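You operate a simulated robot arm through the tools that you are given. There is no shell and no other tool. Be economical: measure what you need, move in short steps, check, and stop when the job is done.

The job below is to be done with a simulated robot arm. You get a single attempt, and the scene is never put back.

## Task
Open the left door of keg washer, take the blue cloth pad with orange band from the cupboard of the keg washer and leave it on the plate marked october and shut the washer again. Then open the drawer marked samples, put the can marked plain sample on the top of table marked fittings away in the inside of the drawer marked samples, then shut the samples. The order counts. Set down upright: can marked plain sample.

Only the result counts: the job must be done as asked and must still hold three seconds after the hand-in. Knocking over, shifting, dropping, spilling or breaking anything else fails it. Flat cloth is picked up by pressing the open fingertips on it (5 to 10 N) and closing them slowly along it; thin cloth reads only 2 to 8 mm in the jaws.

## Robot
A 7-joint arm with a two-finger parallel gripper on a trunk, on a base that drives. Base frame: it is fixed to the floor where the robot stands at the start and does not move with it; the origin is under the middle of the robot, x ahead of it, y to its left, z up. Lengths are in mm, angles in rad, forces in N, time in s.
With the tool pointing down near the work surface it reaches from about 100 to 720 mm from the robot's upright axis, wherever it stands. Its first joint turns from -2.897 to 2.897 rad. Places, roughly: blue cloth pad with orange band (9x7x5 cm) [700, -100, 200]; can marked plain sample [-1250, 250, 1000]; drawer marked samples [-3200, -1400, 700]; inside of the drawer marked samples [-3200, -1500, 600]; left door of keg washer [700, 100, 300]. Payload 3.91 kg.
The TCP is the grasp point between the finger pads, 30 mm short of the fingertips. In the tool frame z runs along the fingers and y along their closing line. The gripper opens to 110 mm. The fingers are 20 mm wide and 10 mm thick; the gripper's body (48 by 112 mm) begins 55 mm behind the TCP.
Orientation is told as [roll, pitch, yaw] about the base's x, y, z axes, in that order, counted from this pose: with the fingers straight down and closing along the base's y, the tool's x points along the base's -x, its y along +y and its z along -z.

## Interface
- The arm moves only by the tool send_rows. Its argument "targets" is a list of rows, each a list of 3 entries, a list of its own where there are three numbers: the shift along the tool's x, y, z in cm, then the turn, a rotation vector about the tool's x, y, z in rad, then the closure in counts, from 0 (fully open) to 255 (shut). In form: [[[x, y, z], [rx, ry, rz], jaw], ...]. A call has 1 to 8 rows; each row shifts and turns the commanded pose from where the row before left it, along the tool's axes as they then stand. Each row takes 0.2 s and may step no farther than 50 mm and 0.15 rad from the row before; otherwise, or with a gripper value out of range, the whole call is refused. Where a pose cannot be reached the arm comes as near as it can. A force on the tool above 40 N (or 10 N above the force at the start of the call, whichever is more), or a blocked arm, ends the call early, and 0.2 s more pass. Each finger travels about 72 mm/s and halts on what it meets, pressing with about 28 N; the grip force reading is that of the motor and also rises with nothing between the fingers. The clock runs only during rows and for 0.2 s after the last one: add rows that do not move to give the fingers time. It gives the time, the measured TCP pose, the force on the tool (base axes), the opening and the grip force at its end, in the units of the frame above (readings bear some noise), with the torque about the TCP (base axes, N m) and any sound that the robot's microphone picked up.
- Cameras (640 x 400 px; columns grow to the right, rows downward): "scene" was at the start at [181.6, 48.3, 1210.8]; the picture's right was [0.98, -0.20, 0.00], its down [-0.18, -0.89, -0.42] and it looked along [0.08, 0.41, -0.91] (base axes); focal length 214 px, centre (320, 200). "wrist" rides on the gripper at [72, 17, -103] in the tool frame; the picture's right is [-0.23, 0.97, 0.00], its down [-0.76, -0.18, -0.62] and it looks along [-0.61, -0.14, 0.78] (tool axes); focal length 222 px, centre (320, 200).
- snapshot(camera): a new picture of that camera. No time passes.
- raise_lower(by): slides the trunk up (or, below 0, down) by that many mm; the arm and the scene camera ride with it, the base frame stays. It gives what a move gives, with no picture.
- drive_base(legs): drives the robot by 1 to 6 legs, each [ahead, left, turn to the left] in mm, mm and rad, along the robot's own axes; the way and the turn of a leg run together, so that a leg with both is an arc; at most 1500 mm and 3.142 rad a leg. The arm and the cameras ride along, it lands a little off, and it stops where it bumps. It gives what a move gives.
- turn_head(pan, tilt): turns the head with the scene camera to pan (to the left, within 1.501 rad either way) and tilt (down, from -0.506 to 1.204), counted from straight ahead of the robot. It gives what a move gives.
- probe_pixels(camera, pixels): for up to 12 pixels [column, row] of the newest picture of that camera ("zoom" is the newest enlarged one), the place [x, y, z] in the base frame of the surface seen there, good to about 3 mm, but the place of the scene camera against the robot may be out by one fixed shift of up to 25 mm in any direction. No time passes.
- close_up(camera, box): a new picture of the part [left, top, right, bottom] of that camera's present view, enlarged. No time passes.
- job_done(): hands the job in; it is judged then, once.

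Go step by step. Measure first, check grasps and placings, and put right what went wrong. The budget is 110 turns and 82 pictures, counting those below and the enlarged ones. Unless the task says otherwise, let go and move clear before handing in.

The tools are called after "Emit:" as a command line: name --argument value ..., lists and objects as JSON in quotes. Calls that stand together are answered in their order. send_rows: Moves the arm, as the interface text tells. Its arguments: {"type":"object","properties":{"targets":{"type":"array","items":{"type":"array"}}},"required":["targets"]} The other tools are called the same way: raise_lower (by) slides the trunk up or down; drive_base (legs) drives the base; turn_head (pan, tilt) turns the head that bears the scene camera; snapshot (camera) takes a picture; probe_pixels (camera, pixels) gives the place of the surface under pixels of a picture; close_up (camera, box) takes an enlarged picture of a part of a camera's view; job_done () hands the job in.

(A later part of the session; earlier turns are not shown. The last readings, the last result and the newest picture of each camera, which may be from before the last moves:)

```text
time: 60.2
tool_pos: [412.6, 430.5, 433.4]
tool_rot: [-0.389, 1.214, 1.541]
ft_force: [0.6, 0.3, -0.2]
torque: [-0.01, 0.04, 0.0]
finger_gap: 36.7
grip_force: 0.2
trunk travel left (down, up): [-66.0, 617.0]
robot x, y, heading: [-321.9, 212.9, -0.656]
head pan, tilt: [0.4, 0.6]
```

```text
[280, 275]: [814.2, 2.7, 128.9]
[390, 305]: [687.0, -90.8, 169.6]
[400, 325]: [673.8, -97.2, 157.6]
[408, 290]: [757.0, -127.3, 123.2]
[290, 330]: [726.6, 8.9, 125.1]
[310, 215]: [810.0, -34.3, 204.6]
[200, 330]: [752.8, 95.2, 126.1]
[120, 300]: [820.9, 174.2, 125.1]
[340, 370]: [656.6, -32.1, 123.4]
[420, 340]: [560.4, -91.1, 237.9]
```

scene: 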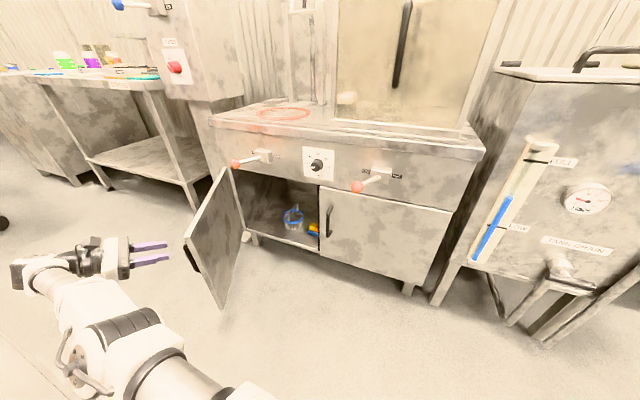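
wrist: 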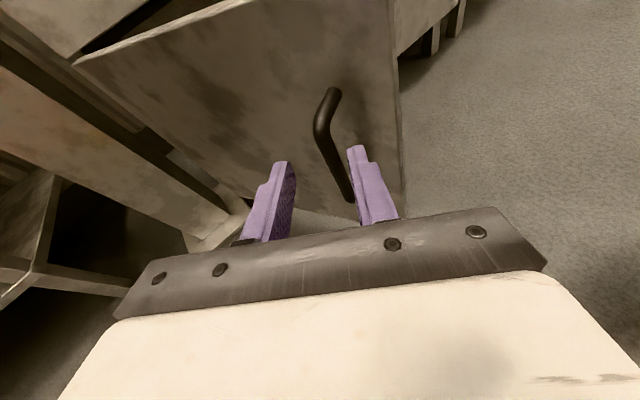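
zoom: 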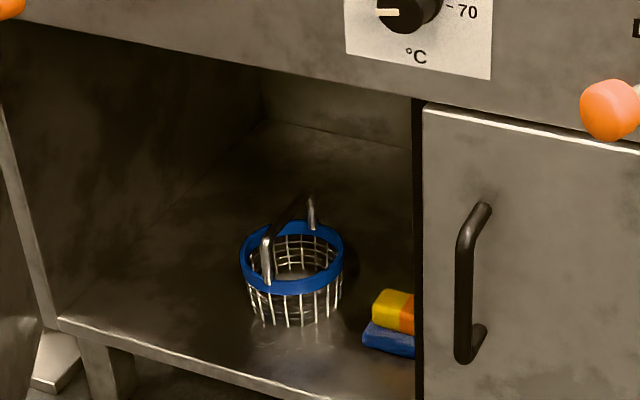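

Contents: a wire basket (blue rim) and a pad at zoom (390,320), floor z≈125, pad top ≈175 at about (690,-100). I'll raise the arm over the door, turn it back square and look in with the wrist camera.

Emit:
raise_lower --by 250

Emit:
send_rows --targets '[[[0, 0, 0], [0.128, 0, -0.078], 60], [[0, 0, 0], [0.128, 0, -0.078], 60], [[0, 0, 0], [0.128, 0, -0.078], 60], [[0, 0, 0], [0.128, 0, -0.078], 60]]'

```text
time: 62.8
tool_pos: [410.8, 428.3, 656.7]
tool_rot: [-0.311, 1.231, 1.615]
ft_force: [-1.2, -0.8, -0.5]
torque: [0.0, 0.01, -0.01]
finger_gap: 36.6
grip_force: 0.0
trunk travel left (down, up): [-316.0, 367.0]
robot x, y, heading: [-323.1, 212.2, -0.655]
head pan, tilt: [0.4, 0.6]
```

```text
time: 63.8
tool_pos: [410.4, 428.9, 656.2]
tool_rot: [0.133, 1.261, 2.619]
ft_force: [-0.5, -0.3, 0.0]
torque: [-0.01, 0.03, 0.0]
finger_gap: 84.1
grip_force: 0.0
trunk travel left (down, up): [-316.0, 367.0]
robot x, y, heading: [-321.9, 214.2, -0.647]
head pan, tilt: [0.4, 0.6]
```

Oriented square again. Move right 290 mm above the door, then drive ahead 200 and lower.

Emit:
send_rows --targets '[[[0, 4.9, 0], [0, 0, 0], 0], [[0, 4.9, 0], [0, 0, 0], 0], [[0, 4.9, 0], [0, 0, 0], 0], [[0, 4.9, 0], [0, 0, 0], 0], [[0, 4.9, 0], [0, 0, 0], 0], [[0, 4.5, 0], [0, 0, 0], 0]]'

Emit:
drive_base --legs '[[200, 0, 0]]'

Emit:
raise_lower --by -200

Emit:
snapshot --camera "wrist"

```text
time: 65.2
tool_pos: [237.0, 199.2, 666.9]
tool_rot: [0.13, 1.262, 2.616]
ft_force: [-1.0, 0.2, -0.8]
torque: [0.01, -0.02, 0.02]
finger_gap: 110.0
grip_force: 0.1
trunk travel left (down, up): [-316.0, 367.0]
robot x, y, heading: [-318.5, 213.2, -0.651]
head pan, tilt: [0.4, 0.6]
```

```text
time: 66.8
tool_pos: [395.3, 81.2, 666.8]
tool_rot: [0.133, 1.262, 2.622]
ft_force: [0.7, 0.2, 0.1]
torque: [0.02, -0.02, 0.01]
finger_gap: 110.0
grip_force: 0.0
trunk travel left (down, up): [-316.0, 367.0]
robot x, y, heading: [-163.6, 91.2, -0.648]
head pan, tilt: [0.4, 0.6]
```

```text
time: 68.9
tool_pos: [393.9, 80.1, 466.2]
tool_rot: [0.131, 1.263, 2.622]
ft_force: [0.8, -0.1, 0.1]
torque: [-0.03, 0.01, 0.01]
finger_gap: 110.1
grip_force: 0.0
trunk travel left (down, up): [-116.0, 567.0]
robot x, y, heading: [-165.4, 93.6, -0.651]
head pan, tilt: [0.4, 0.6]
```

```text
48 pictures are left
```

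wrist: 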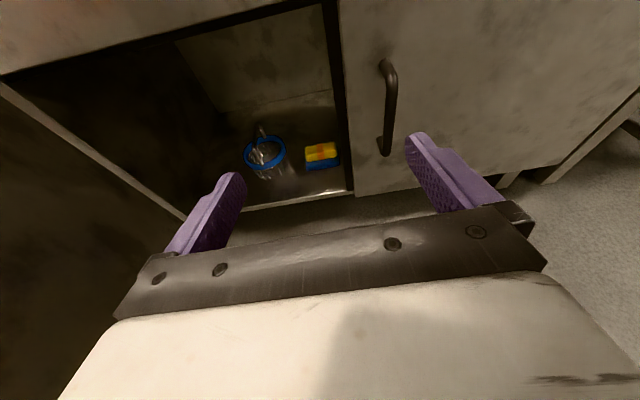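

Emit:
close_up --camera "wrist" --box '[220, 110, 364, 200]'

Emit:
probe_pixels --camera "wrist" --pixels '[[320, 152], [308, 152], [334, 150], [311, 165], [323, 166], [338, 162], [328, 180], [277, 160], [345, 180], [340, 130], [318, 146]]'

```text
4.44 times, centred on (292, 155) of wrist
```

zoom: 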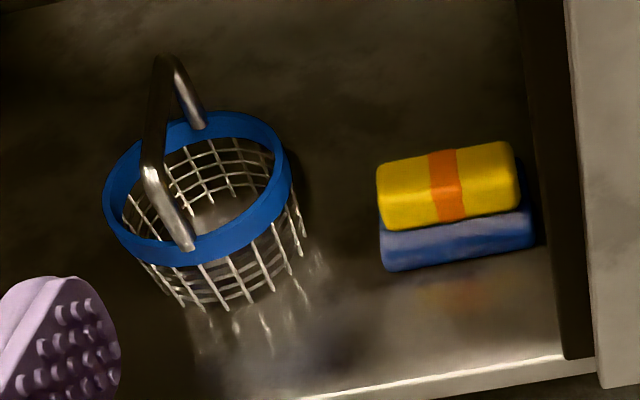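

```text
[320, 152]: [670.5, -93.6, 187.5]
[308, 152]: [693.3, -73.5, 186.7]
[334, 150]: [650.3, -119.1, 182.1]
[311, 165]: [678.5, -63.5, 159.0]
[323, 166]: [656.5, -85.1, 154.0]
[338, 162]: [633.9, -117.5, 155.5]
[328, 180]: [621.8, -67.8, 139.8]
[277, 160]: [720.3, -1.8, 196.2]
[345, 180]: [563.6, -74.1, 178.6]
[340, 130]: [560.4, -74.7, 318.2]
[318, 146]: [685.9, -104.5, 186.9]
```

It is one pad (yellow top with orange band, blue base), top z≈187, floor ≈140, spanning u≈285–372 right behind the centre post (u≈281), with the basket ~43 mm to its left. A finger won't fit on its right, so I'll first press on its top and drag it forward-left a bit. Drive ahead 130, tilt down, lower.

Emit:
drive_base --legs '[[130, 0, 0]]'

Emit:
send_rows --targets '[[[0, -2.3, 0], [0, -0.15, 0], 255], [[0, -2.3, 0], [0, -0.15, 0], 255], [[-3.3, 0, 2.3], [0, 0, 0], 255], [[-3.3, 0, 2.3], [0, 0, 0], 255], [[-3.3, 0, 2.3], [0, 0, 0], 255], [[-3.3, 0, 2.3], [0, 0, 0], 255]]'

Emit:
snapshot --camera "wrist"

```text
time: 70.3
tool_pos: [486.7, 21.6, 468.3]
tool_rot: [0.122, 1.258, 2.654]
ft_force: [0.2, 0.3, 0.1]
torque: [0.0, 0.01, 0.0]
finger_gap: 110.0
grip_force: 0.0
trunk travel left (down, up): [-116.0, 567.0]
robot x, y, heading: [-67.0, 18.4, -0.642]
head pan, tilt: [0.4, 0.6]
stopped in leg 1: the robot was blocked; the commanded pose is now the measured one
```

```text
time: 71.6
tool_pos: [532.9, 76.2, 431.9]
tool_rot: [-0.208, 1.164, 2.369]
ft_force: [-0.4, -0.5, -1.1]
torque: [-0.02, 0.0, -0.02]
finger_gap: 0.1
grip_force: 27.9
trunk travel left (down, up): [-116.0, 567.0]
robot x, y, heading: [-93.9, 32.5, -0.644]
head pan, tilt: [0.4, 0.6]
stopped in row 6: the arm was blocked; the commanded pose is now the measured one
```

```text
46 pictures are left
```

wrist: 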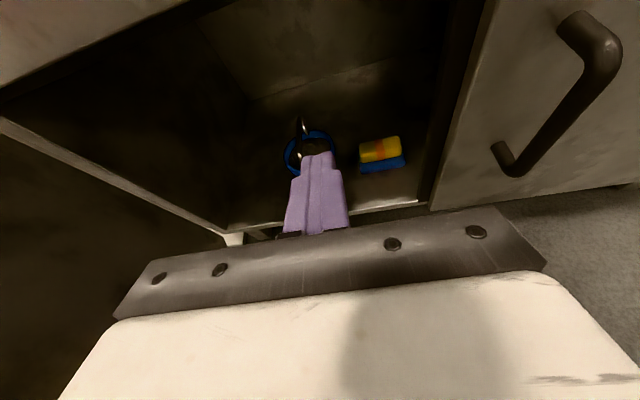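

The base bumped and the arm got blocked (the robot was pushed back ~30 mm). Look with the scene camera for what the arm touches.

Emit:
turn_head --pan 0.0 --tilt 0.75

Emit:
snapshot --camera "scene"

```text
time: 72.5
tool_pos: [532.1, 74.7, 431.2]
tool_rot: [-0.201, 1.165, 2.379]
ft_force: [0.1, 0.1, 0.0]
torque: [0.01, 0.0, 0.03]
finger_gap: 0.0
grip_force: 27.8
trunk travel left (down, up): [-116.0, 567.0]
robot x, y, heading: [-88.8, 30.8, -0.647]
head pan, tilt: [0.0, 0.75]
```

```text
45 pictures are left
```

scene: 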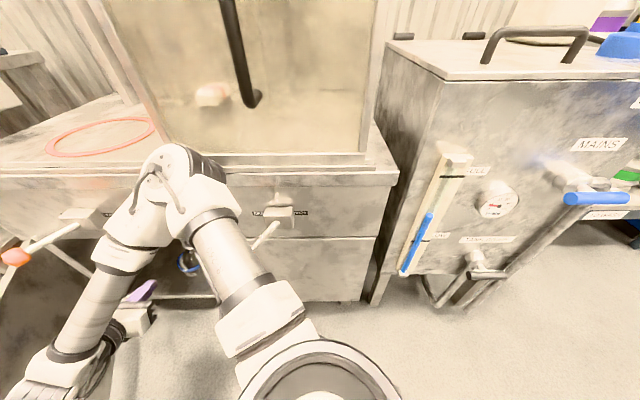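

The elbow has folded forward against the washer's front between the levers. Back the base off 110 mm so the arm works more stretched out, then check.

Emit:
drive_base --legs '[[-120, 0, 0]]'

Emit:
snapshot --camera "scene"

```text
time: 73.7
tool_pos: [439.4, 143.5, 407.6]
tool_rot: [-0.139, 1.127, 2.427]
ft_force: [-0.4, 0.5, 0.5]
torque: [-0.01, 0.01, 0.0]
finger_gap: 0.0
grip_force: 27.7
trunk travel left (down, up): [-116.0, 567.0]
robot x, y, heading: [-180.5, 100.6, -0.645]
head pan, tilt: [0.0, 0.75]
```

```text
44 pictures are left
```

scene: 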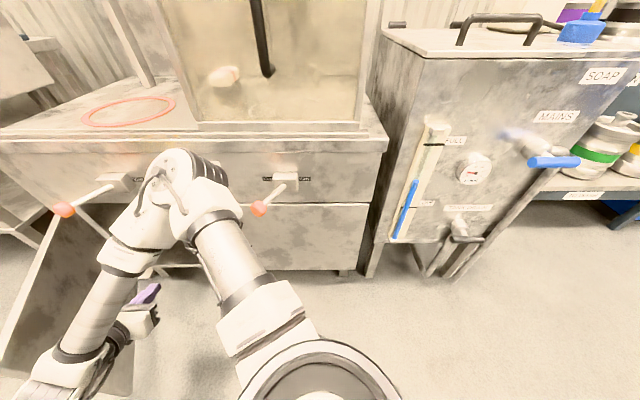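

Levers look unmoved. Now straight in along the tool axis with the arm more extended: tilt to 34° down, shift right 30, advance 260 mm along the fingers.

Emit:
send_rows --targets '[[[0, 3, 0], [0, -0.15, 0], 255], [[0, 0, 4.4], [0, 0, 0], 255], [[0, 0, 4.4], [0, 0, 0], 255], [[0, 0, 4.4], [0, 0, 0], 255], [[0, 0, 4.4], [0, 0, 0], 255], [[0, 0, 4.4], [0, 0, 0], 255]]'

Emit:
snapshot --camera "wrist"

Emit:
snapshot --camera "scene"

```text
time: 75.2
tool_pos: [615.5, 72.2, 420.2]
tool_rot: [-0.263, 1.21, 2.422]
ft_force: [0.6, -0.1, 0.1]
torque: [-0.02, -0.01, -0.01]
finger_gap: 0.1
grip_force: 27.6
trunk travel left (down, up): [-116.0, 567.0]
robot x, y, heading: [-192.1, 110.4, -0.612]
head pan, tilt: [0.0, 0.75]
stopped in row 6: the arm was blocked; the commanded pose is now the measured one
```

```text
43 pictures are left
```

wrist: 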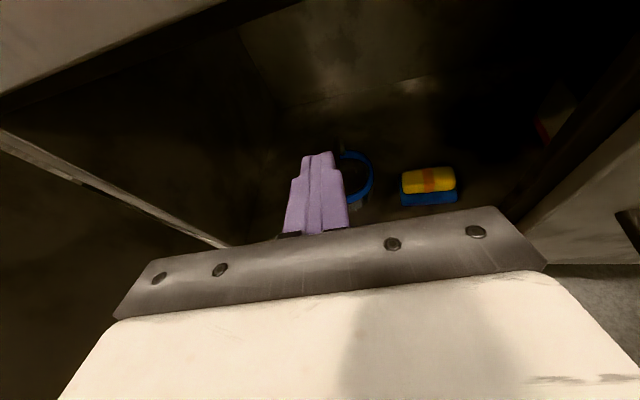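

```text
42 pictures are left
```

scene: 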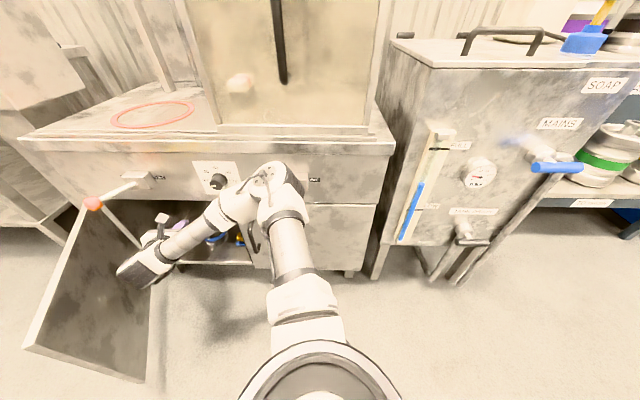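

The elbow bulges toward the right lever when the hand is near. I'll back the base off (slightly right to clear the open door), stretch the arm there, then drive in with the arm extended.

Emit:
drive_base --legs '[[-60, 0, 0], [-120, -60, 0], [-120, 0, 0]]'

Emit:
snapshot --camera "scene"

```text
time: 77.8
tool_pos: [334.3, 187.4, 381.5]
tool_rot: [-0.211, 1.16, 2.456]
ft_force: [-0.7, -0.3, 0.1]
torque: [0.01, 0.01, -0.02]
finger_gap: 0.2
grip_force: 28.2
trunk travel left (down, up): [-116.0, 567.0]
robot x, y, heading: [-468.1, 231.4, -0.613]
head pan, tilt: [0.0, 0.75]
```

```text
41 pictures are left
```

scene: 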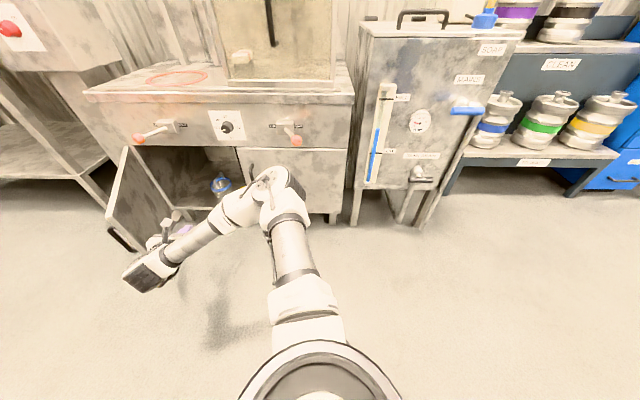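

The right lever's ball at (296,140) looks different from before (it pointed down-left). Enlarge and probe it.

Emit:
close_up --camera "scene" --box '[120, 90, 360, 240]'

Emit:
probe_pixels --camera "scene" --pixels '[[296, 140], [290, 124], [138, 139], [166, 125], [228, 127]]'

```text
2.67 times, centred on (240, 165) of scene
```

zoom: 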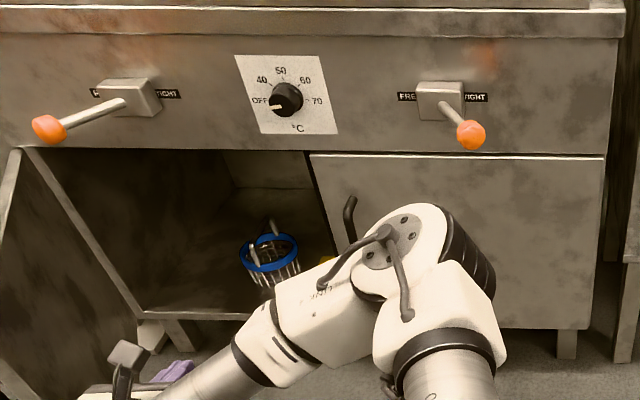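

```text
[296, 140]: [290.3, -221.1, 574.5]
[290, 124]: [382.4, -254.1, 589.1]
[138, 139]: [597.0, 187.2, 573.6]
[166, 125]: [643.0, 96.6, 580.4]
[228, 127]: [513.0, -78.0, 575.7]
```

I nudged the right lever from its FREE side to TIGHT; that must be restored. I'll raise the arm and return the tool to its natural (un-flipped, downward) orientation, which suits the joints better, then push the lever back.

Emit:
raise_lower --by 350

Emit:
send_rows --targets '[[[0, 0, 0], [0, -0.15, 0], 255], [[0, 0, 0], [0, -0.15, 0], 255], [[0, 0, 0], [0, -0.15, 0], 255], [[0, 0, 0], [0, -0.15, 0], 255], [[0, 0, 0], [0, -0.15, 0], 255], [[0, 0, 0], [0, -0.15, 0], 255], [[0, 0, 0], [0, -0.15, 0], 255], [[0, 0, 0], [0, -0.11, 0], 255]]'

Emit:
send_rows --targets '[[[0, 0, 0], [0, 0, -0.15], 255], [[0, 0, 0], [0, 0, -0.15], 255], [[0, 0, 0], [0, 0, -0.15], 255], [[0, 0, 0], [0, 0, -0.15], 255], [[0, 0, 0], [0, 0, -0.15], 255], [[0, 0, 0], [0, 0, -0.15], 255], [[0, 0, 0], [0, 0, -0.15], 255], [[0, 0, 0], [0, 0, -0.15], 255]]'

Emit:
send_rows --targets '[[[0, 0, 0], [0, 0, -0.15], 255], [[0, 0, 0], [0, 0, -0.15], 255], [[0, 0, 0], [0, 0, -0.15], 255], [[0, 0, 0], [0, 0, -0.15], 255], [[0, 0, 0], [0, 0, -0.15], 255], [[0, 0, 0], [0, 0, -0.15], 255], [[0, 0, 0], [0, 0, -0.15], 255], [[0, 0, 0], [0, 0, -0.15], 255]]'

```text
time: 81.3
tool_pos: [334.6, 187.6, 731.3]
tool_rot: [-0.21, 1.161, 2.457]
ft_force: [0.1, 0.0, 0.0]
torque: [-0.04, 0.01, 0.01]
finger_gap: 0.0
grip_force: 28.0
trunk travel left (down, up): [-466.0, 217.0]
robot x, y, heading: [-465.4, 229.8, -0.609]
head pan, tilt: [0.0, 0.75]
```

```text
time: 83.1
tool_pos: [335.1, 187.8, 732.6]
tool_rot: [-0.082, 0.004, 2.652]
ft_force: [0.1, 0.9, 0.3]
torque: [-0.01, 0.0, -0.04]
finger_gap: 0.2
grip_force: 28.2
trunk travel left (down, up): [-466.0, 217.0]
robot x, y, heading: [-466.9, 232.0, -0.616]
head pan, tilt: [0.0, 0.75]
```

```text
time: 84.9
tool_pos: [335.7, 186.2, 731.7]
tool_rot: [-0.025, 0.079, -2.433]
ft_force: [-0.7, 0.0, -0.7]
torque: [0.01, 0.02, 0.03]
finger_gap: 0.1
grip_force: 28.0
trunk travel left (down, up): [-466.0, 217.0]
robot x, y, heading: [-466.9, 229.3, -0.613]
head pan, tilt: [0.0, 0.75]
```

```text
time: 86.7
tool_pos: [334.6, 186.4, 732.3]
tool_rot: [0.067, 0.05, -1.231]
ft_force: [1.4, 0.4, 0.0]
torque: [0.0, 0.0, 0.01]
finger_gap: 0.0
grip_force: 27.9
trunk travel left (down, up): [-466.0, 217.0]
robot x, y, heading: [-469.2, 229.3, -0.613]
head pan, tilt: [0.0, 0.75]
```

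Yaw nearly back. Finish the un-flip, level the tool, and drive nearer to the right lever.

Emit:
send_rows --targets '[[[0, 0, 0], [0, 0, -0.15], 255], [[0, 0, 0], [0, 0, -0.15], 255], [[0, 0, 0], [0, 0, -0.15], 255], [[0, 0, 0], [0, 0, -0.15], 255], [[0, 0, 0], [0.083, 0, 0], 255]]'

Emit:
drive_base --legs '[[0, -200, 0], [200, 0, 0]]'

Emit:
snapshot --camera "scene"

```text
time: 87.9
tool_pos: [336.1, 187.0, 731.6]
tool_rot: [-0.001, 0.005, -0.63]
ft_force: [1.1, 0.0, -0.6]
torque: [-0.01, 0.02, 0.0]
finger_gap: 0.3
grip_force: 28.1
trunk travel left (down, up): [-466.0, 217.0]
robot x, y, heading: [-464.2, 231.2, -0.614]
head pan, tilt: [0.0, 0.75]
```

```text
time: 89.3
tool_pos: [299.0, 117.9, 732.5]
tool_rot: [0.002, 0.004, -0.629]
ft_force: [0.0, -0.5, -0.5]
torque: [0.0, -0.01, 0.0]
finger_gap: 0.1
grip_force: 28.7
trunk travel left (down, up): [-466.0, 217.0]
robot x, y, heading: [-503.8, 159.4, -0.61]
head pan, tilt: [0.0, 0.75]
stopped in leg 1: the robot was blocked; the commanded pose is now the measured one
```

```text
39 pictures are left
```

scene: 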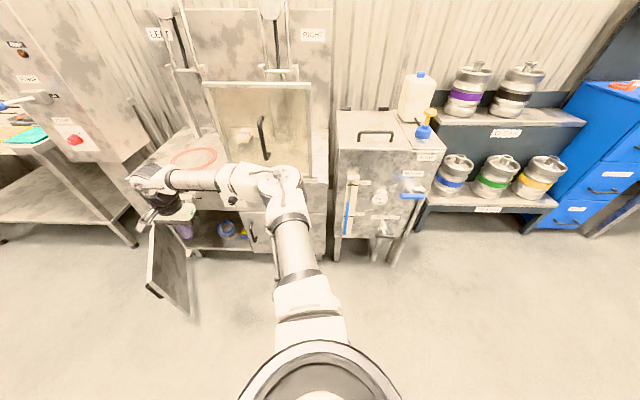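

Something at the robot's right rear stopped the sideways drive after 80 mm. Drive ahead instead, and shift the arm right.

Emit:
drive_base --legs '[[200, 0, 0]]'

Emit:
send_rows --targets '[[[0, -4.8, 0], [0, 0, 0], 255], [[0, -4.8, 0], [0, 0, 0], 255], [[0, -4.8, 0], [0, 0, 0], 255], [[0, -4.8, 0], [0, 0, 0], 255], [[0, -4.8, 0], [0, 0, 0], 255], [[0, -4.8, 0], [0, 0, 0], 255]]'

Emit:
snapshot --camera "wrist"

```text
time: 90.9
tool_pos: [456.7, 9.4, 731.7]
tool_rot: [0.0, 0.005, -0.625]
ft_force: [-0.1, 0.0, 0.0]
torque: [-0.02, 0.02, -0.02]
finger_gap: 0.1
grip_force: 27.7
trunk travel left (down, up): [-466.0, 217.0]
robot x, y, heading: [-342.1, 46.6, -0.606]
head pan, tilt: [0.0, 0.75]
```

```text
time: 92.3
tool_pos: [287.9, -224.4, 729.7]
tool_rot: [0.002, 0.007, -0.625]
ft_force: [0.0, 0.3, -0.9]
torque: [0.0, 0.03, -0.04]
finger_gap: 0.0
grip_force: 27.8
trunk travel left (down, up): [-466.0, 217.0]
robot x, y, heading: [-346.2, 46.6, -0.598]
head pan, tilt: [0.0, 0.75]
```

```text
38 pictures are left
```

wrist: 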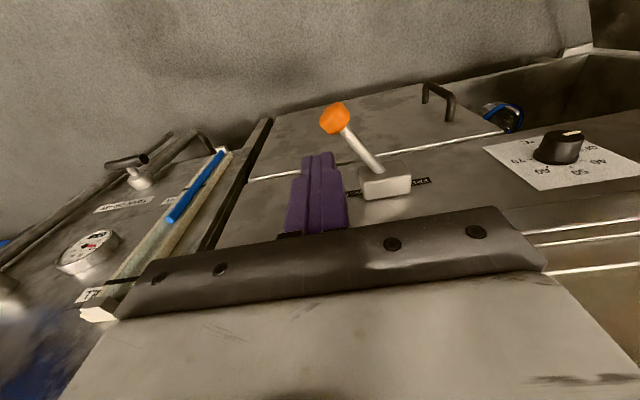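

The view (upside-down) shows the lever ball at (335,118), base at (385,180). Probe.

Emit:
probe_pixels --camera "wrist" --pixels '[[335, 118], [350, 135], [370, 160], [385, 180], [405, 175]]'

```text
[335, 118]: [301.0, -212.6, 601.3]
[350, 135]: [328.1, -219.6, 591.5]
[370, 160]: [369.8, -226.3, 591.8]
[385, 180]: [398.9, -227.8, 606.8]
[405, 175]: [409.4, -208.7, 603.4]
```

Ball at u≈13, originally u≈110. Go to its right side (u≈-30), descend to z≈610, then push left to u≈85.

Emit:
send_rows --targets '[[[0, -2.7, 0], [0, 0, 0], 255], [[0, 0, 4], [0, 0, 0], 255], [[0, 0, 4], [0, 0, 0], 255], [[0, 0, 4], [0, 0, 0], 255]]'

Emit:
send_rows --targets '[[[0, 2, 0], [0, 0, 0], 255], [[0, 2, 0], [0, 0, 0], 255], [[0, 2, 0], [0, 0, 0], 255], [[0, 2, 0], [0, 0, 0], 255], [[0, 2, 0], [0, 0, 0], 255], [[0, 1.6, 0], [0, 0, 0], 255]]'

Emit:
snapshot --camera "wrist"

```text
time: 93.3
tool_pos: [273.6, -245.5, 611.2]
tool_rot: [0.002, 0.006, -0.626]
ft_force: [-0.1, 0.3, -0.4]
torque: [-0.01, 0.01, -0.02]
finger_gap: 0.0
grip_force: 28.0
trunk travel left (down, up): [-466.0, 217.0]
robot x, y, heading: [-344.8, 45.3, -0.605]
head pan, tilt: [0.0, 0.75]
```

```text
time: 94.7
tool_pos: [338.9, -152.4, 611.8]
tool_rot: [-0.001, 0.005, -0.627]
ft_force: [-4.0, -1.8, 0.8]
torque: [-0.06, 0.1, -0.03]
finger_gap: 0.0
grip_force: 27.9
trunk travel left (down, up): [-466.0, 217.0]
robot x, y, heading: [-347.8, 48.2, -0.602]
head pan, tilt: [0.0, 0.75]
```

```text
37 pictures are left
```

wrist: 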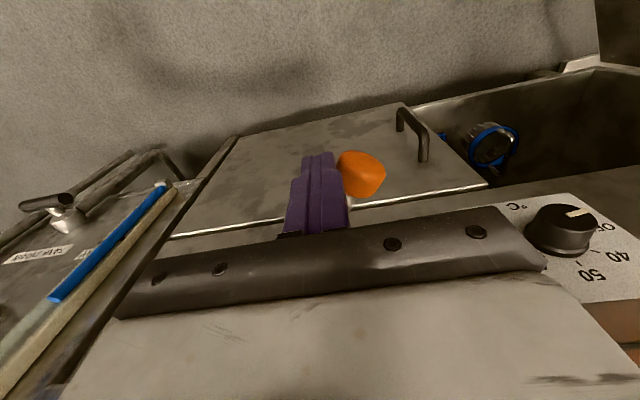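

Lever is following; probe the ball.

Emit:
probe_pixels --camera "wrist" --pixels '[[362, 175], [375, 180], [350, 185]]'

Emit:
send_rows --targets '[[[0, 0.5, 0], [0, 0, 0], 255], [[0, -3, 0], [0, 0, 0], 255], [[0, 0, -4.5], [0, 0, 0], 255], [[0, 0, -4.5], [0, 0, 0], 255], [[0, 0, -3], [0, 0, 0], 255]]'

Emit:
snapshot --camera "wrist"

```text
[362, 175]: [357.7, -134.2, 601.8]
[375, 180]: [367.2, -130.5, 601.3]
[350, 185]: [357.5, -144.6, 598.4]
```

```text
time: 95.9
tool_pos: [325.2, -170.3, 733.3]
tool_rot: [0.001, 0.005, -0.624]
ft_force: [0.4, 0.5, -0.3]
torque: [-0.02, -0.03, 0.01]
finger_gap: 0.0
grip_force: 27.7
trunk travel left (down, up): [-466.0, 217.0]
robot x, y, heading: [-346.8, 47.5, -0.607]
head pan, tilt: [0.0, 0.75]
```

```text
36 pictures are left
```

wrist: 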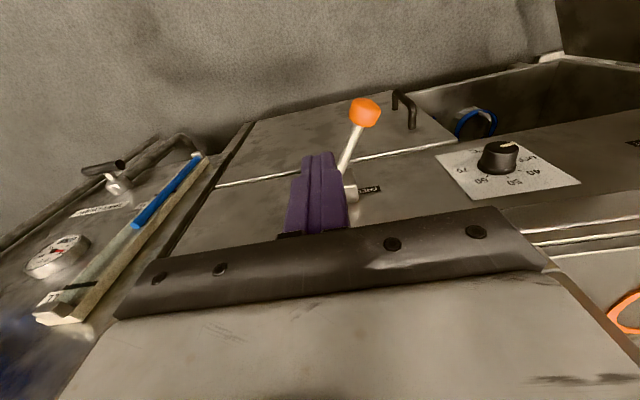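

Lever is restored: ball at (357.7,-134.2,601.8), same as at the start. Now retract, move the base left in front of the opening, and pitch the tool (natural orientation) for the pad.

Emit:
send_rows --targets '[[[4.8, 0, 0], [0, 0, 0], 255], [[4.8, 0, 0], [0, 0, 0], 255], [[4.8, 0, 0], [0, 0, 0], 255]]'

Emit:
drive_base --legs '[[0, 370, 0], [0, 0, -0.045]]'

Emit:
send_rows --targets '[[[0, 0, 0], [0, -0.14, 0], 255], [[0, 0, 0], [0, -0.14, 0], 255], [[0, 0, 0], [0, -0.14, 0], 255], [[0, 0, 0], [0, -0.14, 0], 255], [[0, 0, 0], [0, -0.14, 0], 255], [[0, 0, 0], [0, -0.14, 0], 255], [[0, 0, 0], [0, -0.13, 0], 255]]'

Emit:
raise_lower --by -250

Emit:
snapshot --camera "scene"

```text
time: 96.7
tool_pos: [207.2, -86.4, 732.4]
tool_rot: [0.002, 0.003, -0.626]
ft_force: [0.1, 0.5, 0.1]
torque: [0.02, 0.02, -0.01]
finger_gap: 0.1
grip_force: 28.0
trunk travel left (down, up): [-466.0, 217.0]
robot x, y, heading: [-344.8, 47.7, -0.599]
head pan, tilt: [0.0, 0.75]
```

```text
time: 100.5
tool_pos: [410.3, 191.8, 732.8]
tool_rot: [0.002, 0.004, -0.67]
ft_force: [-0.8, -0.1, 0.2]
torque: [-0.01, 0.02, 0.0]
finger_gap: 0.3
grip_force: 28.1
trunk travel left (down, up): [-466.0, 217.0]
robot x, y, heading: [-138.3, 351.3, -0.65]
head pan, tilt: [0.0, 0.75]
```

```text
time: 102.1
tool_pos: [420.5, 194.0, 729.0]
tool_rot: [0.002, -0.966, -0.673]
ft_force: [0.5, 0.0, -0.4]
torque: [-0.02, -0.02, 0.03]
finger_gap: 0.0
grip_force: 28.3
out of reach, approached as far as the arm can: row 5, 6
trunk travel left (down, up): [-466.0, 217.0]
robot x, y, heading: [-138.5, 349.5, -0.651]
head pan, tilt: [0.0, 0.75]
```

```text
time: 104.7
tool_pos: [420.3, 194.5, 479.0]
tool_rot: [0.001, -0.964, -0.671]
ft_force: [0.8, 0.0, -0.3]
torque: [-0.02, -0.03, -0.01]
finger_gap: 0.1
grip_force: 27.7
trunk travel left (down, up): [-216.0, 467.0]
robot x, y, heading: [-136.4, 347.7, -0.651]
head pan, tilt: [0.0, 0.75]
```

```text
35 pictures are left
```

scene: 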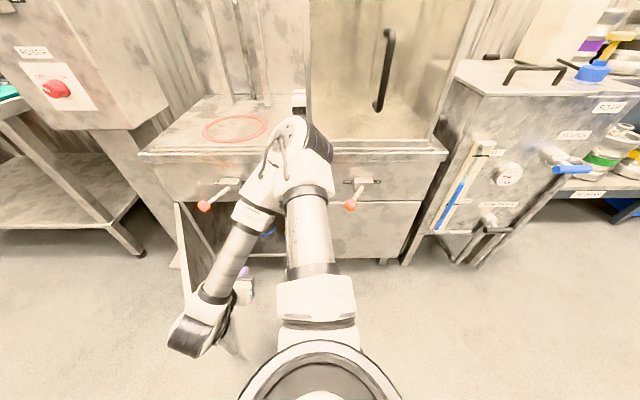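

Arm is folded, elbow forward. Back the base 150 mm and stretch the arm forward-down so the elbow draws back.

Emit:
drive_base --legs '[[-150, 0, 0]]'

Emit:
send_rows --targets '[[[0.65, -1.07, 4.3], [0, 0, 0], 255], [[0.65, -1.07, 4.3], [0, 0, 0], 255], [[0.65, -1.07, 4.3], [0, 0, 0], 255], [[0.65, -1.07, 4.3], [0, 0, 0], 255], [[0.65, -1.07, 4.3], [0, 0, 0], 255], [[0.65, -1.07, 4.3], [0, 0, 0], 255]]'

Emit:
snapshot --camera "scene"

```text
time: 106.1
tool_pos: [299.6, 286.6, 477.9]
tool_rot: [0.002, -0.966, -0.675]
ft_force: [0.6, 0.0, 0.1]
torque: [0.0, 0.0, -0.02]
finger_gap: 0.1
grip_force: 28.1
trunk travel left (down, up): [-216.0, 467.0]
robot x, y, heading: [-260.7, 441.3, -0.655]
head pan, tilt: [0.0, 0.75]
```

```text
time: 107.5
tool_pos: [410.2, 119.2, 300.4]
tool_rot: [-0.006, -0.961, -0.675]
ft_force: [0.3, 0.4, 0.7]
torque: [-0.03, -0.02, -0.04]
finger_gap: 0.2
grip_force: 28.2
out of reach, approached as far as the arm can: row 6
trunk travel left (down, up): [-216.0, 467.0]
robot x, y, heading: [-256.4, 443.0, -0.653]
head pan, tilt: [0.0, 0.75]
```

```text
34 pictures are left
```

scene: 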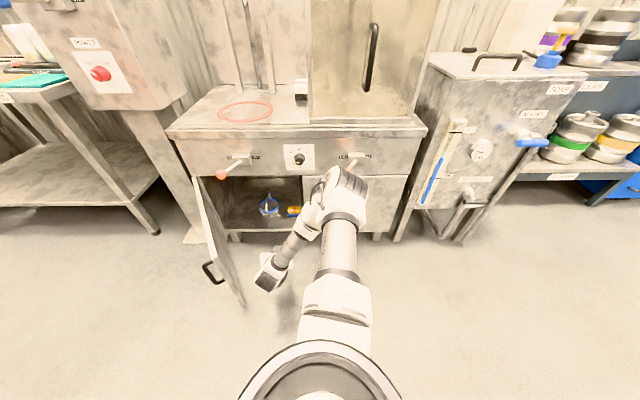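

Probe the elbow, forearm and hand positions to see clearances.

Emit:
probe_pixels --camera "scene" --pixels '[[343, 185], [330, 200], [355, 200], [272, 275], [298, 250], [322, 175], [335, 240], [294, 211]]'

Emit:
snapshot --camera "wrist"

```text
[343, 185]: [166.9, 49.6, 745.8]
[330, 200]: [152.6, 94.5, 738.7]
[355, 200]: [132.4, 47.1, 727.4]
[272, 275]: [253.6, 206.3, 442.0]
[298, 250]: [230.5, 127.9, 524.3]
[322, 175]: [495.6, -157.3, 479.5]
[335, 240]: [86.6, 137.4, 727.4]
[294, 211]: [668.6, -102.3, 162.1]
```

```text
33 pictures are left
```

wrist: 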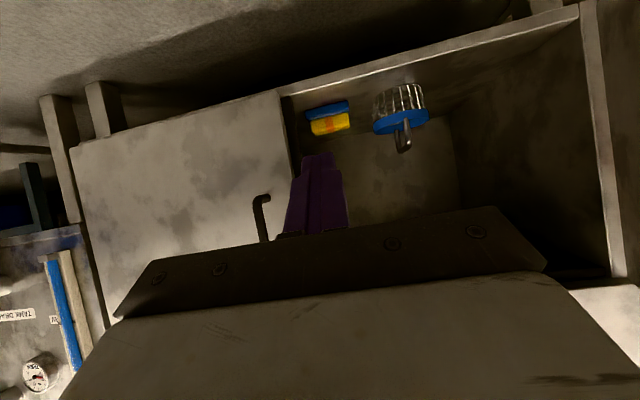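

Elbow is at about (167,50,746), so driving in from here could bring it over the right lever; I'll shift the base 130 mm left (arm compensates right) so the elbow rides between the levers, then go ahead 170.

Emit:
drive_base --legs '[[0, 130, 0]]'

Emit:
send_rows --targets '[[[0, -4.4, 0], [0, 0, 0], 255], [[0, -4.4, 0], [0, 0, 0], 255], [[0, -4.2, 0], [0, 0, 0], 255]]'

Emit:
drive_base --legs '[[170, 0, 0]]'

Emit:
snapshot --camera "scene"

Emit:
snapshot --camera "wrist"

```text
time: 109.1
tool_pos: [487.7, 221.1, 300.6]
tool_rot: [-0.004, -0.959, -0.674]
ft_force: [-0.4, -0.7, 0.4]
torque: [0.02, 0.0, 0.0]
finger_gap: 0.1
grip_force: 28.0
trunk travel left (down, up): [-216.0, 467.0]
robot x, y, heading: [-179.2, 545.8, -0.652]
head pan, tilt: [0.0, 0.75]
```

```text
time: 109.9
tool_pos: [465.9, 166.1, 354.2]
tool_rot: [-0.021, -0.947, -0.674]
ft_force: [-0.5, 0.1, -0.6]
torque: [-0.01, -0.02, -0.01]
finger_gap: 0.0
grip_force: 27.9
out of reach, approached as far as the arm can: row 1, 2, 3
trunk travel left (down, up): [-216.0, 467.0]
robot x, y, heading: [-179.3, 545.5, -0.647]
head pan, tilt: [0.0, 0.75]
```

```text
time: 111.4
tool_pos: [601.0, 67.5, 353.7]
tool_rot: [-0.023, -0.949, -0.672]
ft_force: [-0.2, 0.4, -0.7]
torque: [0.0, -0.04, 0.03]
finger_gap: 0.0
grip_force: 28.3
trunk travel left (down, up): [-216.0, 467.0]
robot x, y, heading: [-41.2, 445.9, -0.648]
head pan, tilt: [0.0, 0.75]
```

```text
32 pictures are left
```

scene: 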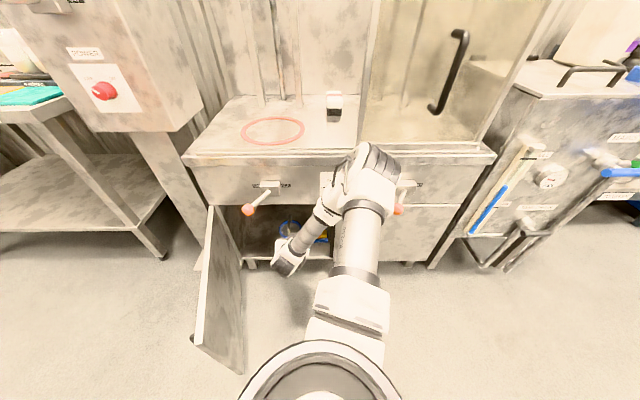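

```text
31 pictures are left
```

wrist: 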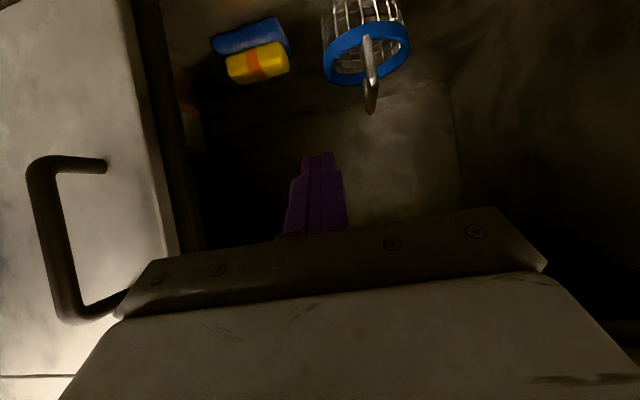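

The pad shows at (255,60). The sideways limit comes from the wrist when the forearm is too steep; going further forward should free it. Advance 100 mm and shift right 60.

Emit:
send_rows --targets '[[[-2.2, -1.5, 3.2], [0, 0, 0], 255], [[-2.2, -1.5, 3.2], [0, 0, 0], 255], [[-1.4, -2, 2], [0, 0, 0], 255], [[0, -2, 0], [0, 0, 0], 255]]'

Emit:
snapshot --camera "scene"

```text
time: 112.4
tool_pos: [650.6, -31.5, 367.2]
tool_rot: [-0.021, -0.945, -0.672]
ft_force: [0.6, -0.5, -1.2]
torque: [0.0, -0.02, 0.03]
finger_gap: 0.0
grip_force: 28.1
out of reach, approached as far as the arm can: row 3, 4
trunk travel left (down, up): [-216.0, 467.0]
robot x, y, heading: [-50.7, 443.2, -0.649]
head pan, tilt: [0.0, 0.75]
```

```text
30 pictures are left
```

scene: 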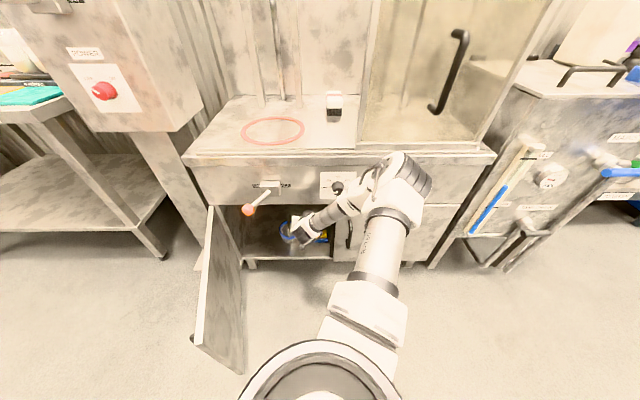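

The robot was nudged 9 mm, so something touches. Probe elbow and look at the right lever.

Emit:
probe_pixels --camera "scene" --pixels '[[400, 165], [412, 185], [395, 200], [370, 195], [345, 210], [325, 217], [430, 180], [300, 228]]'

Emit:
close_up --camera "scene" --box '[220, 140, 460, 290]'

```text
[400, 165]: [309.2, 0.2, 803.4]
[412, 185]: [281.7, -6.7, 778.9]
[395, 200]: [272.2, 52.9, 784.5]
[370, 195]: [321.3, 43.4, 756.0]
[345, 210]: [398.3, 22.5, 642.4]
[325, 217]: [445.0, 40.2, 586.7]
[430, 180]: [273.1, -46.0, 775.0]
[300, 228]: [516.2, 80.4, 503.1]
```

```text
2.67 times, centred on (340, 215) of scene
```

zoom: 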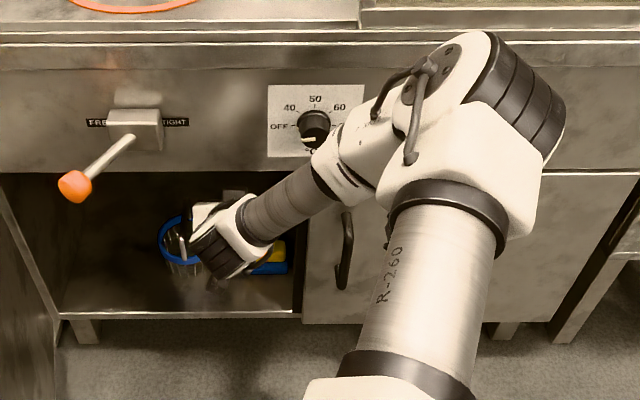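

Elbow is high and clear (n≈-246, z≈740), so the wrist likely brushed the panel's lower edge; lowering the trunk 110 mm takes it below.

Emit:
raise_lower --by -110

Emit:
snapshot --camera "wrist"

```text
time: 113.8
tool_pos: [649.8, -32.3, 257.6]
tool_rot: [-0.024, -0.947, -0.672]
ft_force: [1.3, 0.2, -0.1]
torque: [0.02, -0.03, 0.0]
finger_gap: 0.0
grip_force: 27.7
trunk travel left (down, up): [-106.0, 577.0]
robot x, y, heading: [-46.0, 446.2, -0.641]
head pan, tilt: [0.0, 0.75]
```

```text
28 pictures are left
```

wrist: 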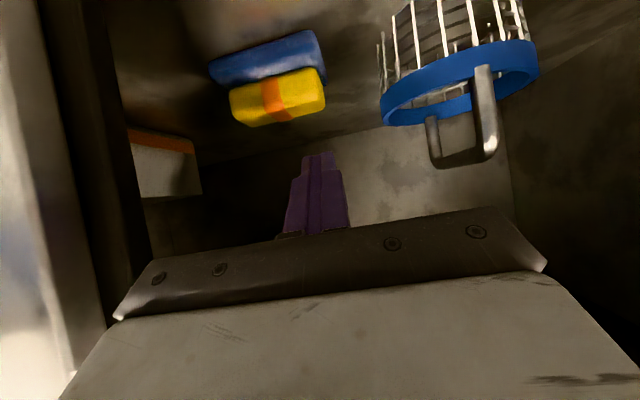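

There's also a white-and-brown block further right-back. Check the pad's geometry by probes and a close-up.

Emit:
close_up --camera "wrist" --box '[100, 0, 420, 200]'

Emit:
probe_pixels --camera "wrist" --pixels '[[218, 72], [268, 62], [318, 45], [237, 105], [275, 95], [320, 85], [242, 122], [322, 106], [385, 120], [250, 25], [110, 200], [140, 140]]'

```text
2.00 times, centred on (260, 100) of wrist
```

zoom: 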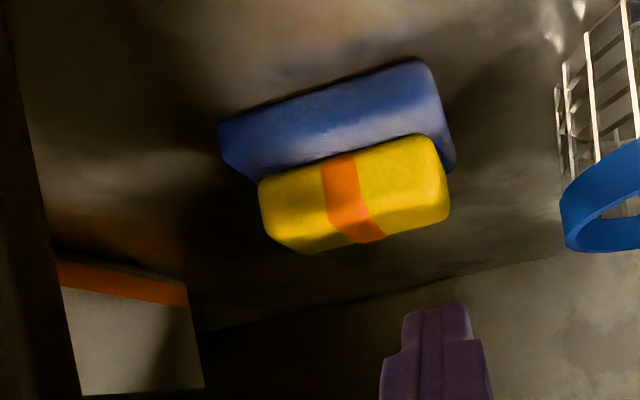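

```text
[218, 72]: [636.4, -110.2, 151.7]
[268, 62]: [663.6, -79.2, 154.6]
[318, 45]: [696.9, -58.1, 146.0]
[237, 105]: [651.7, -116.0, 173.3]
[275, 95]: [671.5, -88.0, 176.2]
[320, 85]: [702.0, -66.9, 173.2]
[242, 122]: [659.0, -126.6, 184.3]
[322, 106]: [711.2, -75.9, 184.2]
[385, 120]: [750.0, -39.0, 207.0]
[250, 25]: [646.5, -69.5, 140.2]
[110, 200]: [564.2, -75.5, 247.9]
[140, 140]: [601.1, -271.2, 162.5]
```

It's one two-layer pad: u 290–380, front at n≈-571…-592 (turned 0.21 rad so it faces slightly left), which lets the hand come in angled and clear the post. I'll steepen to 45°, yaw right 0.19, move to the pre-grasp point and open.

Emit:
send_rows --targets '[[[0, 0, 0], [0.067, 0.085, 0.067], 255], [[0, 0, 0], [0.067, 0.085, 0.067], 255], [[0.32, -1.07, 2.0], [0, 0, 0], 150], [[0.32, -1.07, 2.0], [0, 0, 0], 60], [[0, 0, 0], [0, 0, 0], 0], [[0, 0, 0], [0, 0, 0], 0]]'

Emit:
snapshot --camera "wrist"

```text
time: 115.2
tool_pos: [649.2, -64.4, 223.3]
tool_rot: [0.001, -0.777, -0.881]
ft_force: [0.5, 1.0, -0.9]
torque: [-0.01, -0.02, 0.01]
finger_gap: 109.9
grip_force: 0.1
trunk travel left (down, up): [-106.0, 577.0]
robot x, y, heading: [-44.9, 446.9, -0.648]
head pan, tilt: [0.0, 0.75]
```

```text
26 pictures are left
```

wrist: 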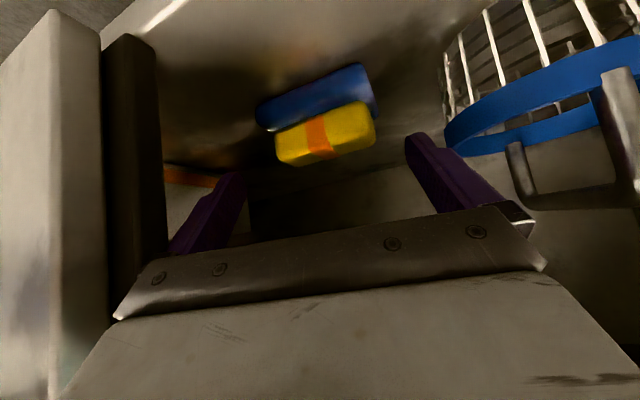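

Pad lies centred between the open fingers. Advance 72 mm along the fingers and close.

Emit:
send_rows --targets '[[[0, 0, 2.4], [0, 0, 0], 0], [[0, 0, 2.4], [0, 0, 0], 0], [[0, 0, 2.3], [0, 0, 0], 0], [[0, 0, 0], [0, 0, 0], 110], [[0, 0, 0], [0, 0, 0], 255], [[0, 0, 0], [0, 0, 0], 255], [[0, 0, 0], [0, 0, 0], 255]]'

Emit:
snapshot --camera "wrist"

```text
time: 116.8
tool_pos: [680.4, -101.4, 173.3]
tool_rot: [-0.001, -0.778, -0.881]
ft_force: [0.9, -0.4, 0.0]
torque: [0.01, 0.01, -0.02]
finger_gap: 95.9
grip_force: 28.3
trunk travel left (down, up): [-106.0, 577.0]
robot x, y, heading: [-45.6, 445.1, -0.645]
head pan, tilt: [0.0, 0.75]
```

```text
25 pictures are left
```

wrist: 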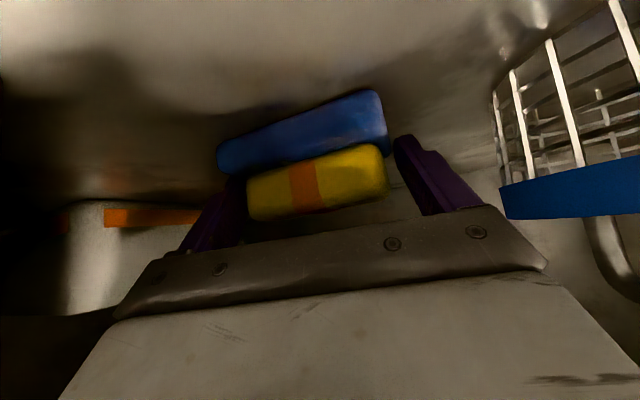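

Gripped (95.9 mm, 28 N). Lift back out along the finger axis, then straight back out of the cupboard.

Emit:
send_rows --targets '[[[0, 0, -2], [0, 0, 0], 255], [[0, 0, -2.5], [0, 0, 0], 255], [[0, 0, -2.7], [0, 0, 0], 255], [[2.5, 0, -2.5], [0, 0, 0], 255], [[3, 0, -3], [0, 0, 0], 255], [[3, 0, -3], [0, 0, 0], 255]]'

Emit:
snapshot --camera "wrist"

Emit:
snapshot --camera "scene"

```text
time: 118.2
tool_pos: [571.4, 31.2, 225.1]
tool_rot: [0.0, -0.776, -0.882]
ft_force: [0.9, 0.2, -1.3]
torque: [0.01, 0.01, 0.0]
finger_gap: 95.8
grip_force: 28.0
trunk travel left (down, up): [-106.0, 577.0]
robot x, y, heading: [-48.5, 446.0, -0.648]
head pan, tilt: [0.0, 0.75]
```

```text
24 pictures are left
```

wrist: 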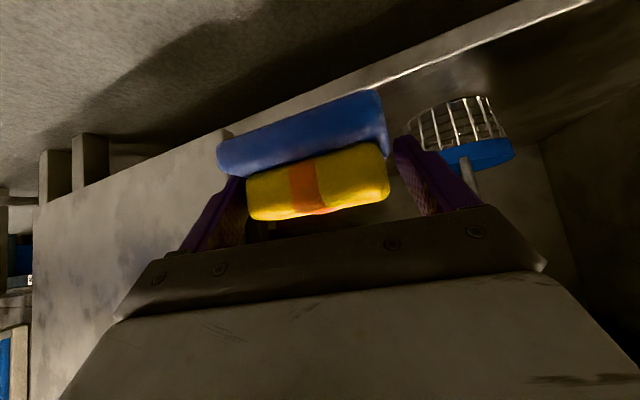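

```text
23 pictures are left
```

scene: 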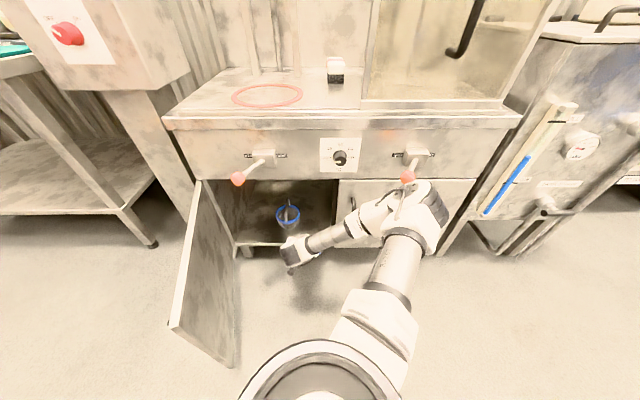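

Pad is out and held; levers and basket look unchanged. Back off, raise the trunk and look for the "october" plate on the covers table.

Emit:
drive_base --legs '[[-250, 0, 0]]'

Emit:
raise_lower --by 400

Emit:
turn_head --pan 0.95 --tilt 0.35

Emit:
snapshot --camera "scene"

```text
time: 120.0
tool_pos: [376.5, 183.0, 223.4]
tool_rot: [0.0, -0.778, -0.877]
ft_force: [0.1, -0.4, -0.9]
torque: [0.0, 0.03, 0.01]
finger_gap: 95.1
grip_force: 28.3
trunk travel left (down, up): [-106.0, 577.0]
robot x, y, heading: [-245.7, 593.9, -0.643]
head pan, tilt: [0.0, 0.75]
```

```text
time: 123.8
tool_pos: [376.1, 182.7, 625.3]
tool_rot: [-0.001, -0.777, -0.876]
ft_force: [0.4, 0.4, 0.0]
torque: [-0.02, -0.02, 0.03]
finger_gap: 94.7
grip_force: 28.3
trunk travel left (down, up): [-506.0, 177.0]
robot x, y, heading: [-244.6, 591.2, -0.646]
head pan, tilt: [0.0, 0.75]
```

```text
time: 125.1
tool_pos: [376.5, 182.8, 624.8]
tool_rot: [0.0, -0.777, -0.876]
ft_force: [-0.1, -1.2, 0.1]
torque: [-0.03, 0.0, -0.01]
finger_gap: 94.6
grip_force: 27.7
trunk travel left (down, up): [-506.0, 177.0]
robot x, y, heading: [-241.0, 594.2, -0.647]
head pan, tilt: [0.949, 0.351]
```

```text
22 pictures are left
```

scene: 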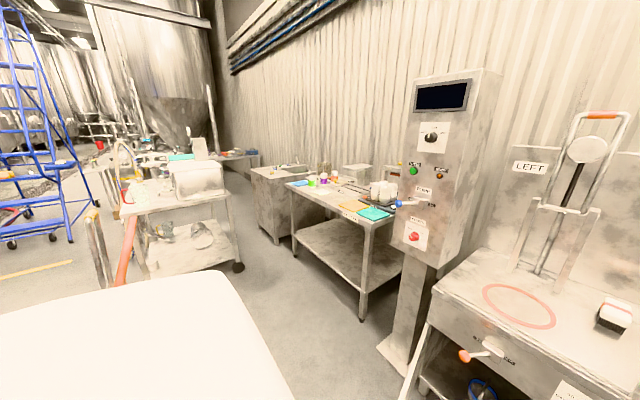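

Emit:
close_up --camera "scene" --box '[260, 150, 420, 250]'

```text
4.00 times, centred on (340, 200) of scene
```

zoom: 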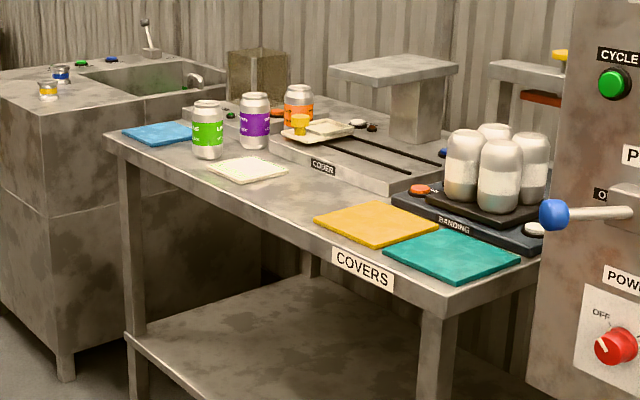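

No "october" on the covers table (only covers). Look to the right and behind.

Emit:
turn_head --pan -1.5 --tilt 0.3

Emit:
snapshot --camera "scene"

```text
time: 127.3
tool_pos: [376.1, 182.8, 624.7]
tool_rot: [-0.002, -0.775, -0.877]
ft_force: [-0.7, -0.1, -0.2]
torque: [0.01, 0.01, 0.05]
finger_gap: 94.0
grip_force: 28.3
trunk travel left (down, up): [-506.0, 177.0]
robot x, y, heading: [-246.2, 593.3, -0.643]
head pan, tilt: [-1.499, 0.3]
```

```text
20 pictures are left
```

scene: 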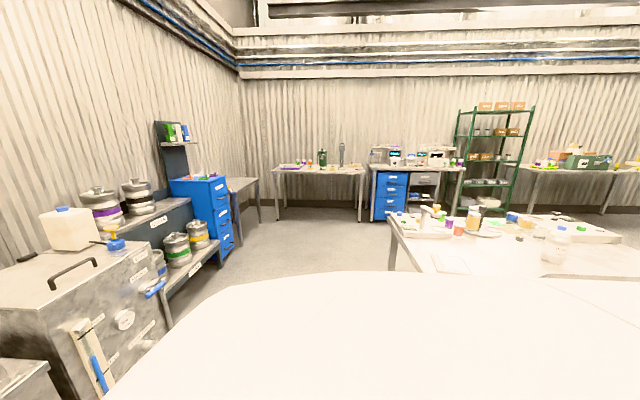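

A table just behind holds bottles, trays and a pale square plate at (450,262). Enlarge.

Emit:
close_up --camera "scene" --box '[380, 190, 640, 352]'

Emit:
probe_pixels --camera "scene" --pixels '[[450, 263], [392, 225], [430, 275], [390, 183], [556, 245]]'

```text
2.46 times, centred on (510, 271) of scene
```

zoom: 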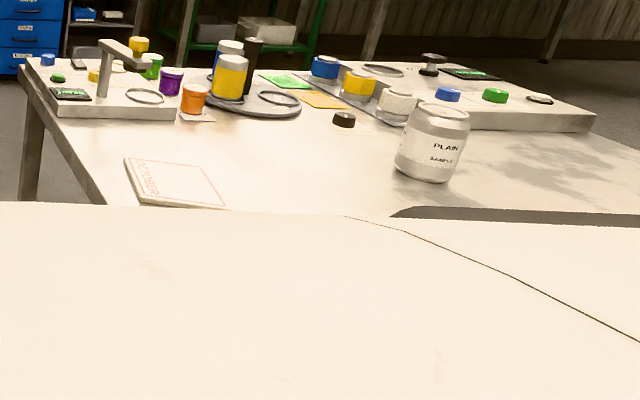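

```text
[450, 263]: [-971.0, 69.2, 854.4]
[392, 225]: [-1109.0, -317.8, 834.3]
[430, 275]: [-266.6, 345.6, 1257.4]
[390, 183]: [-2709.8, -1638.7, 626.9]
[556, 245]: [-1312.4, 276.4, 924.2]
```

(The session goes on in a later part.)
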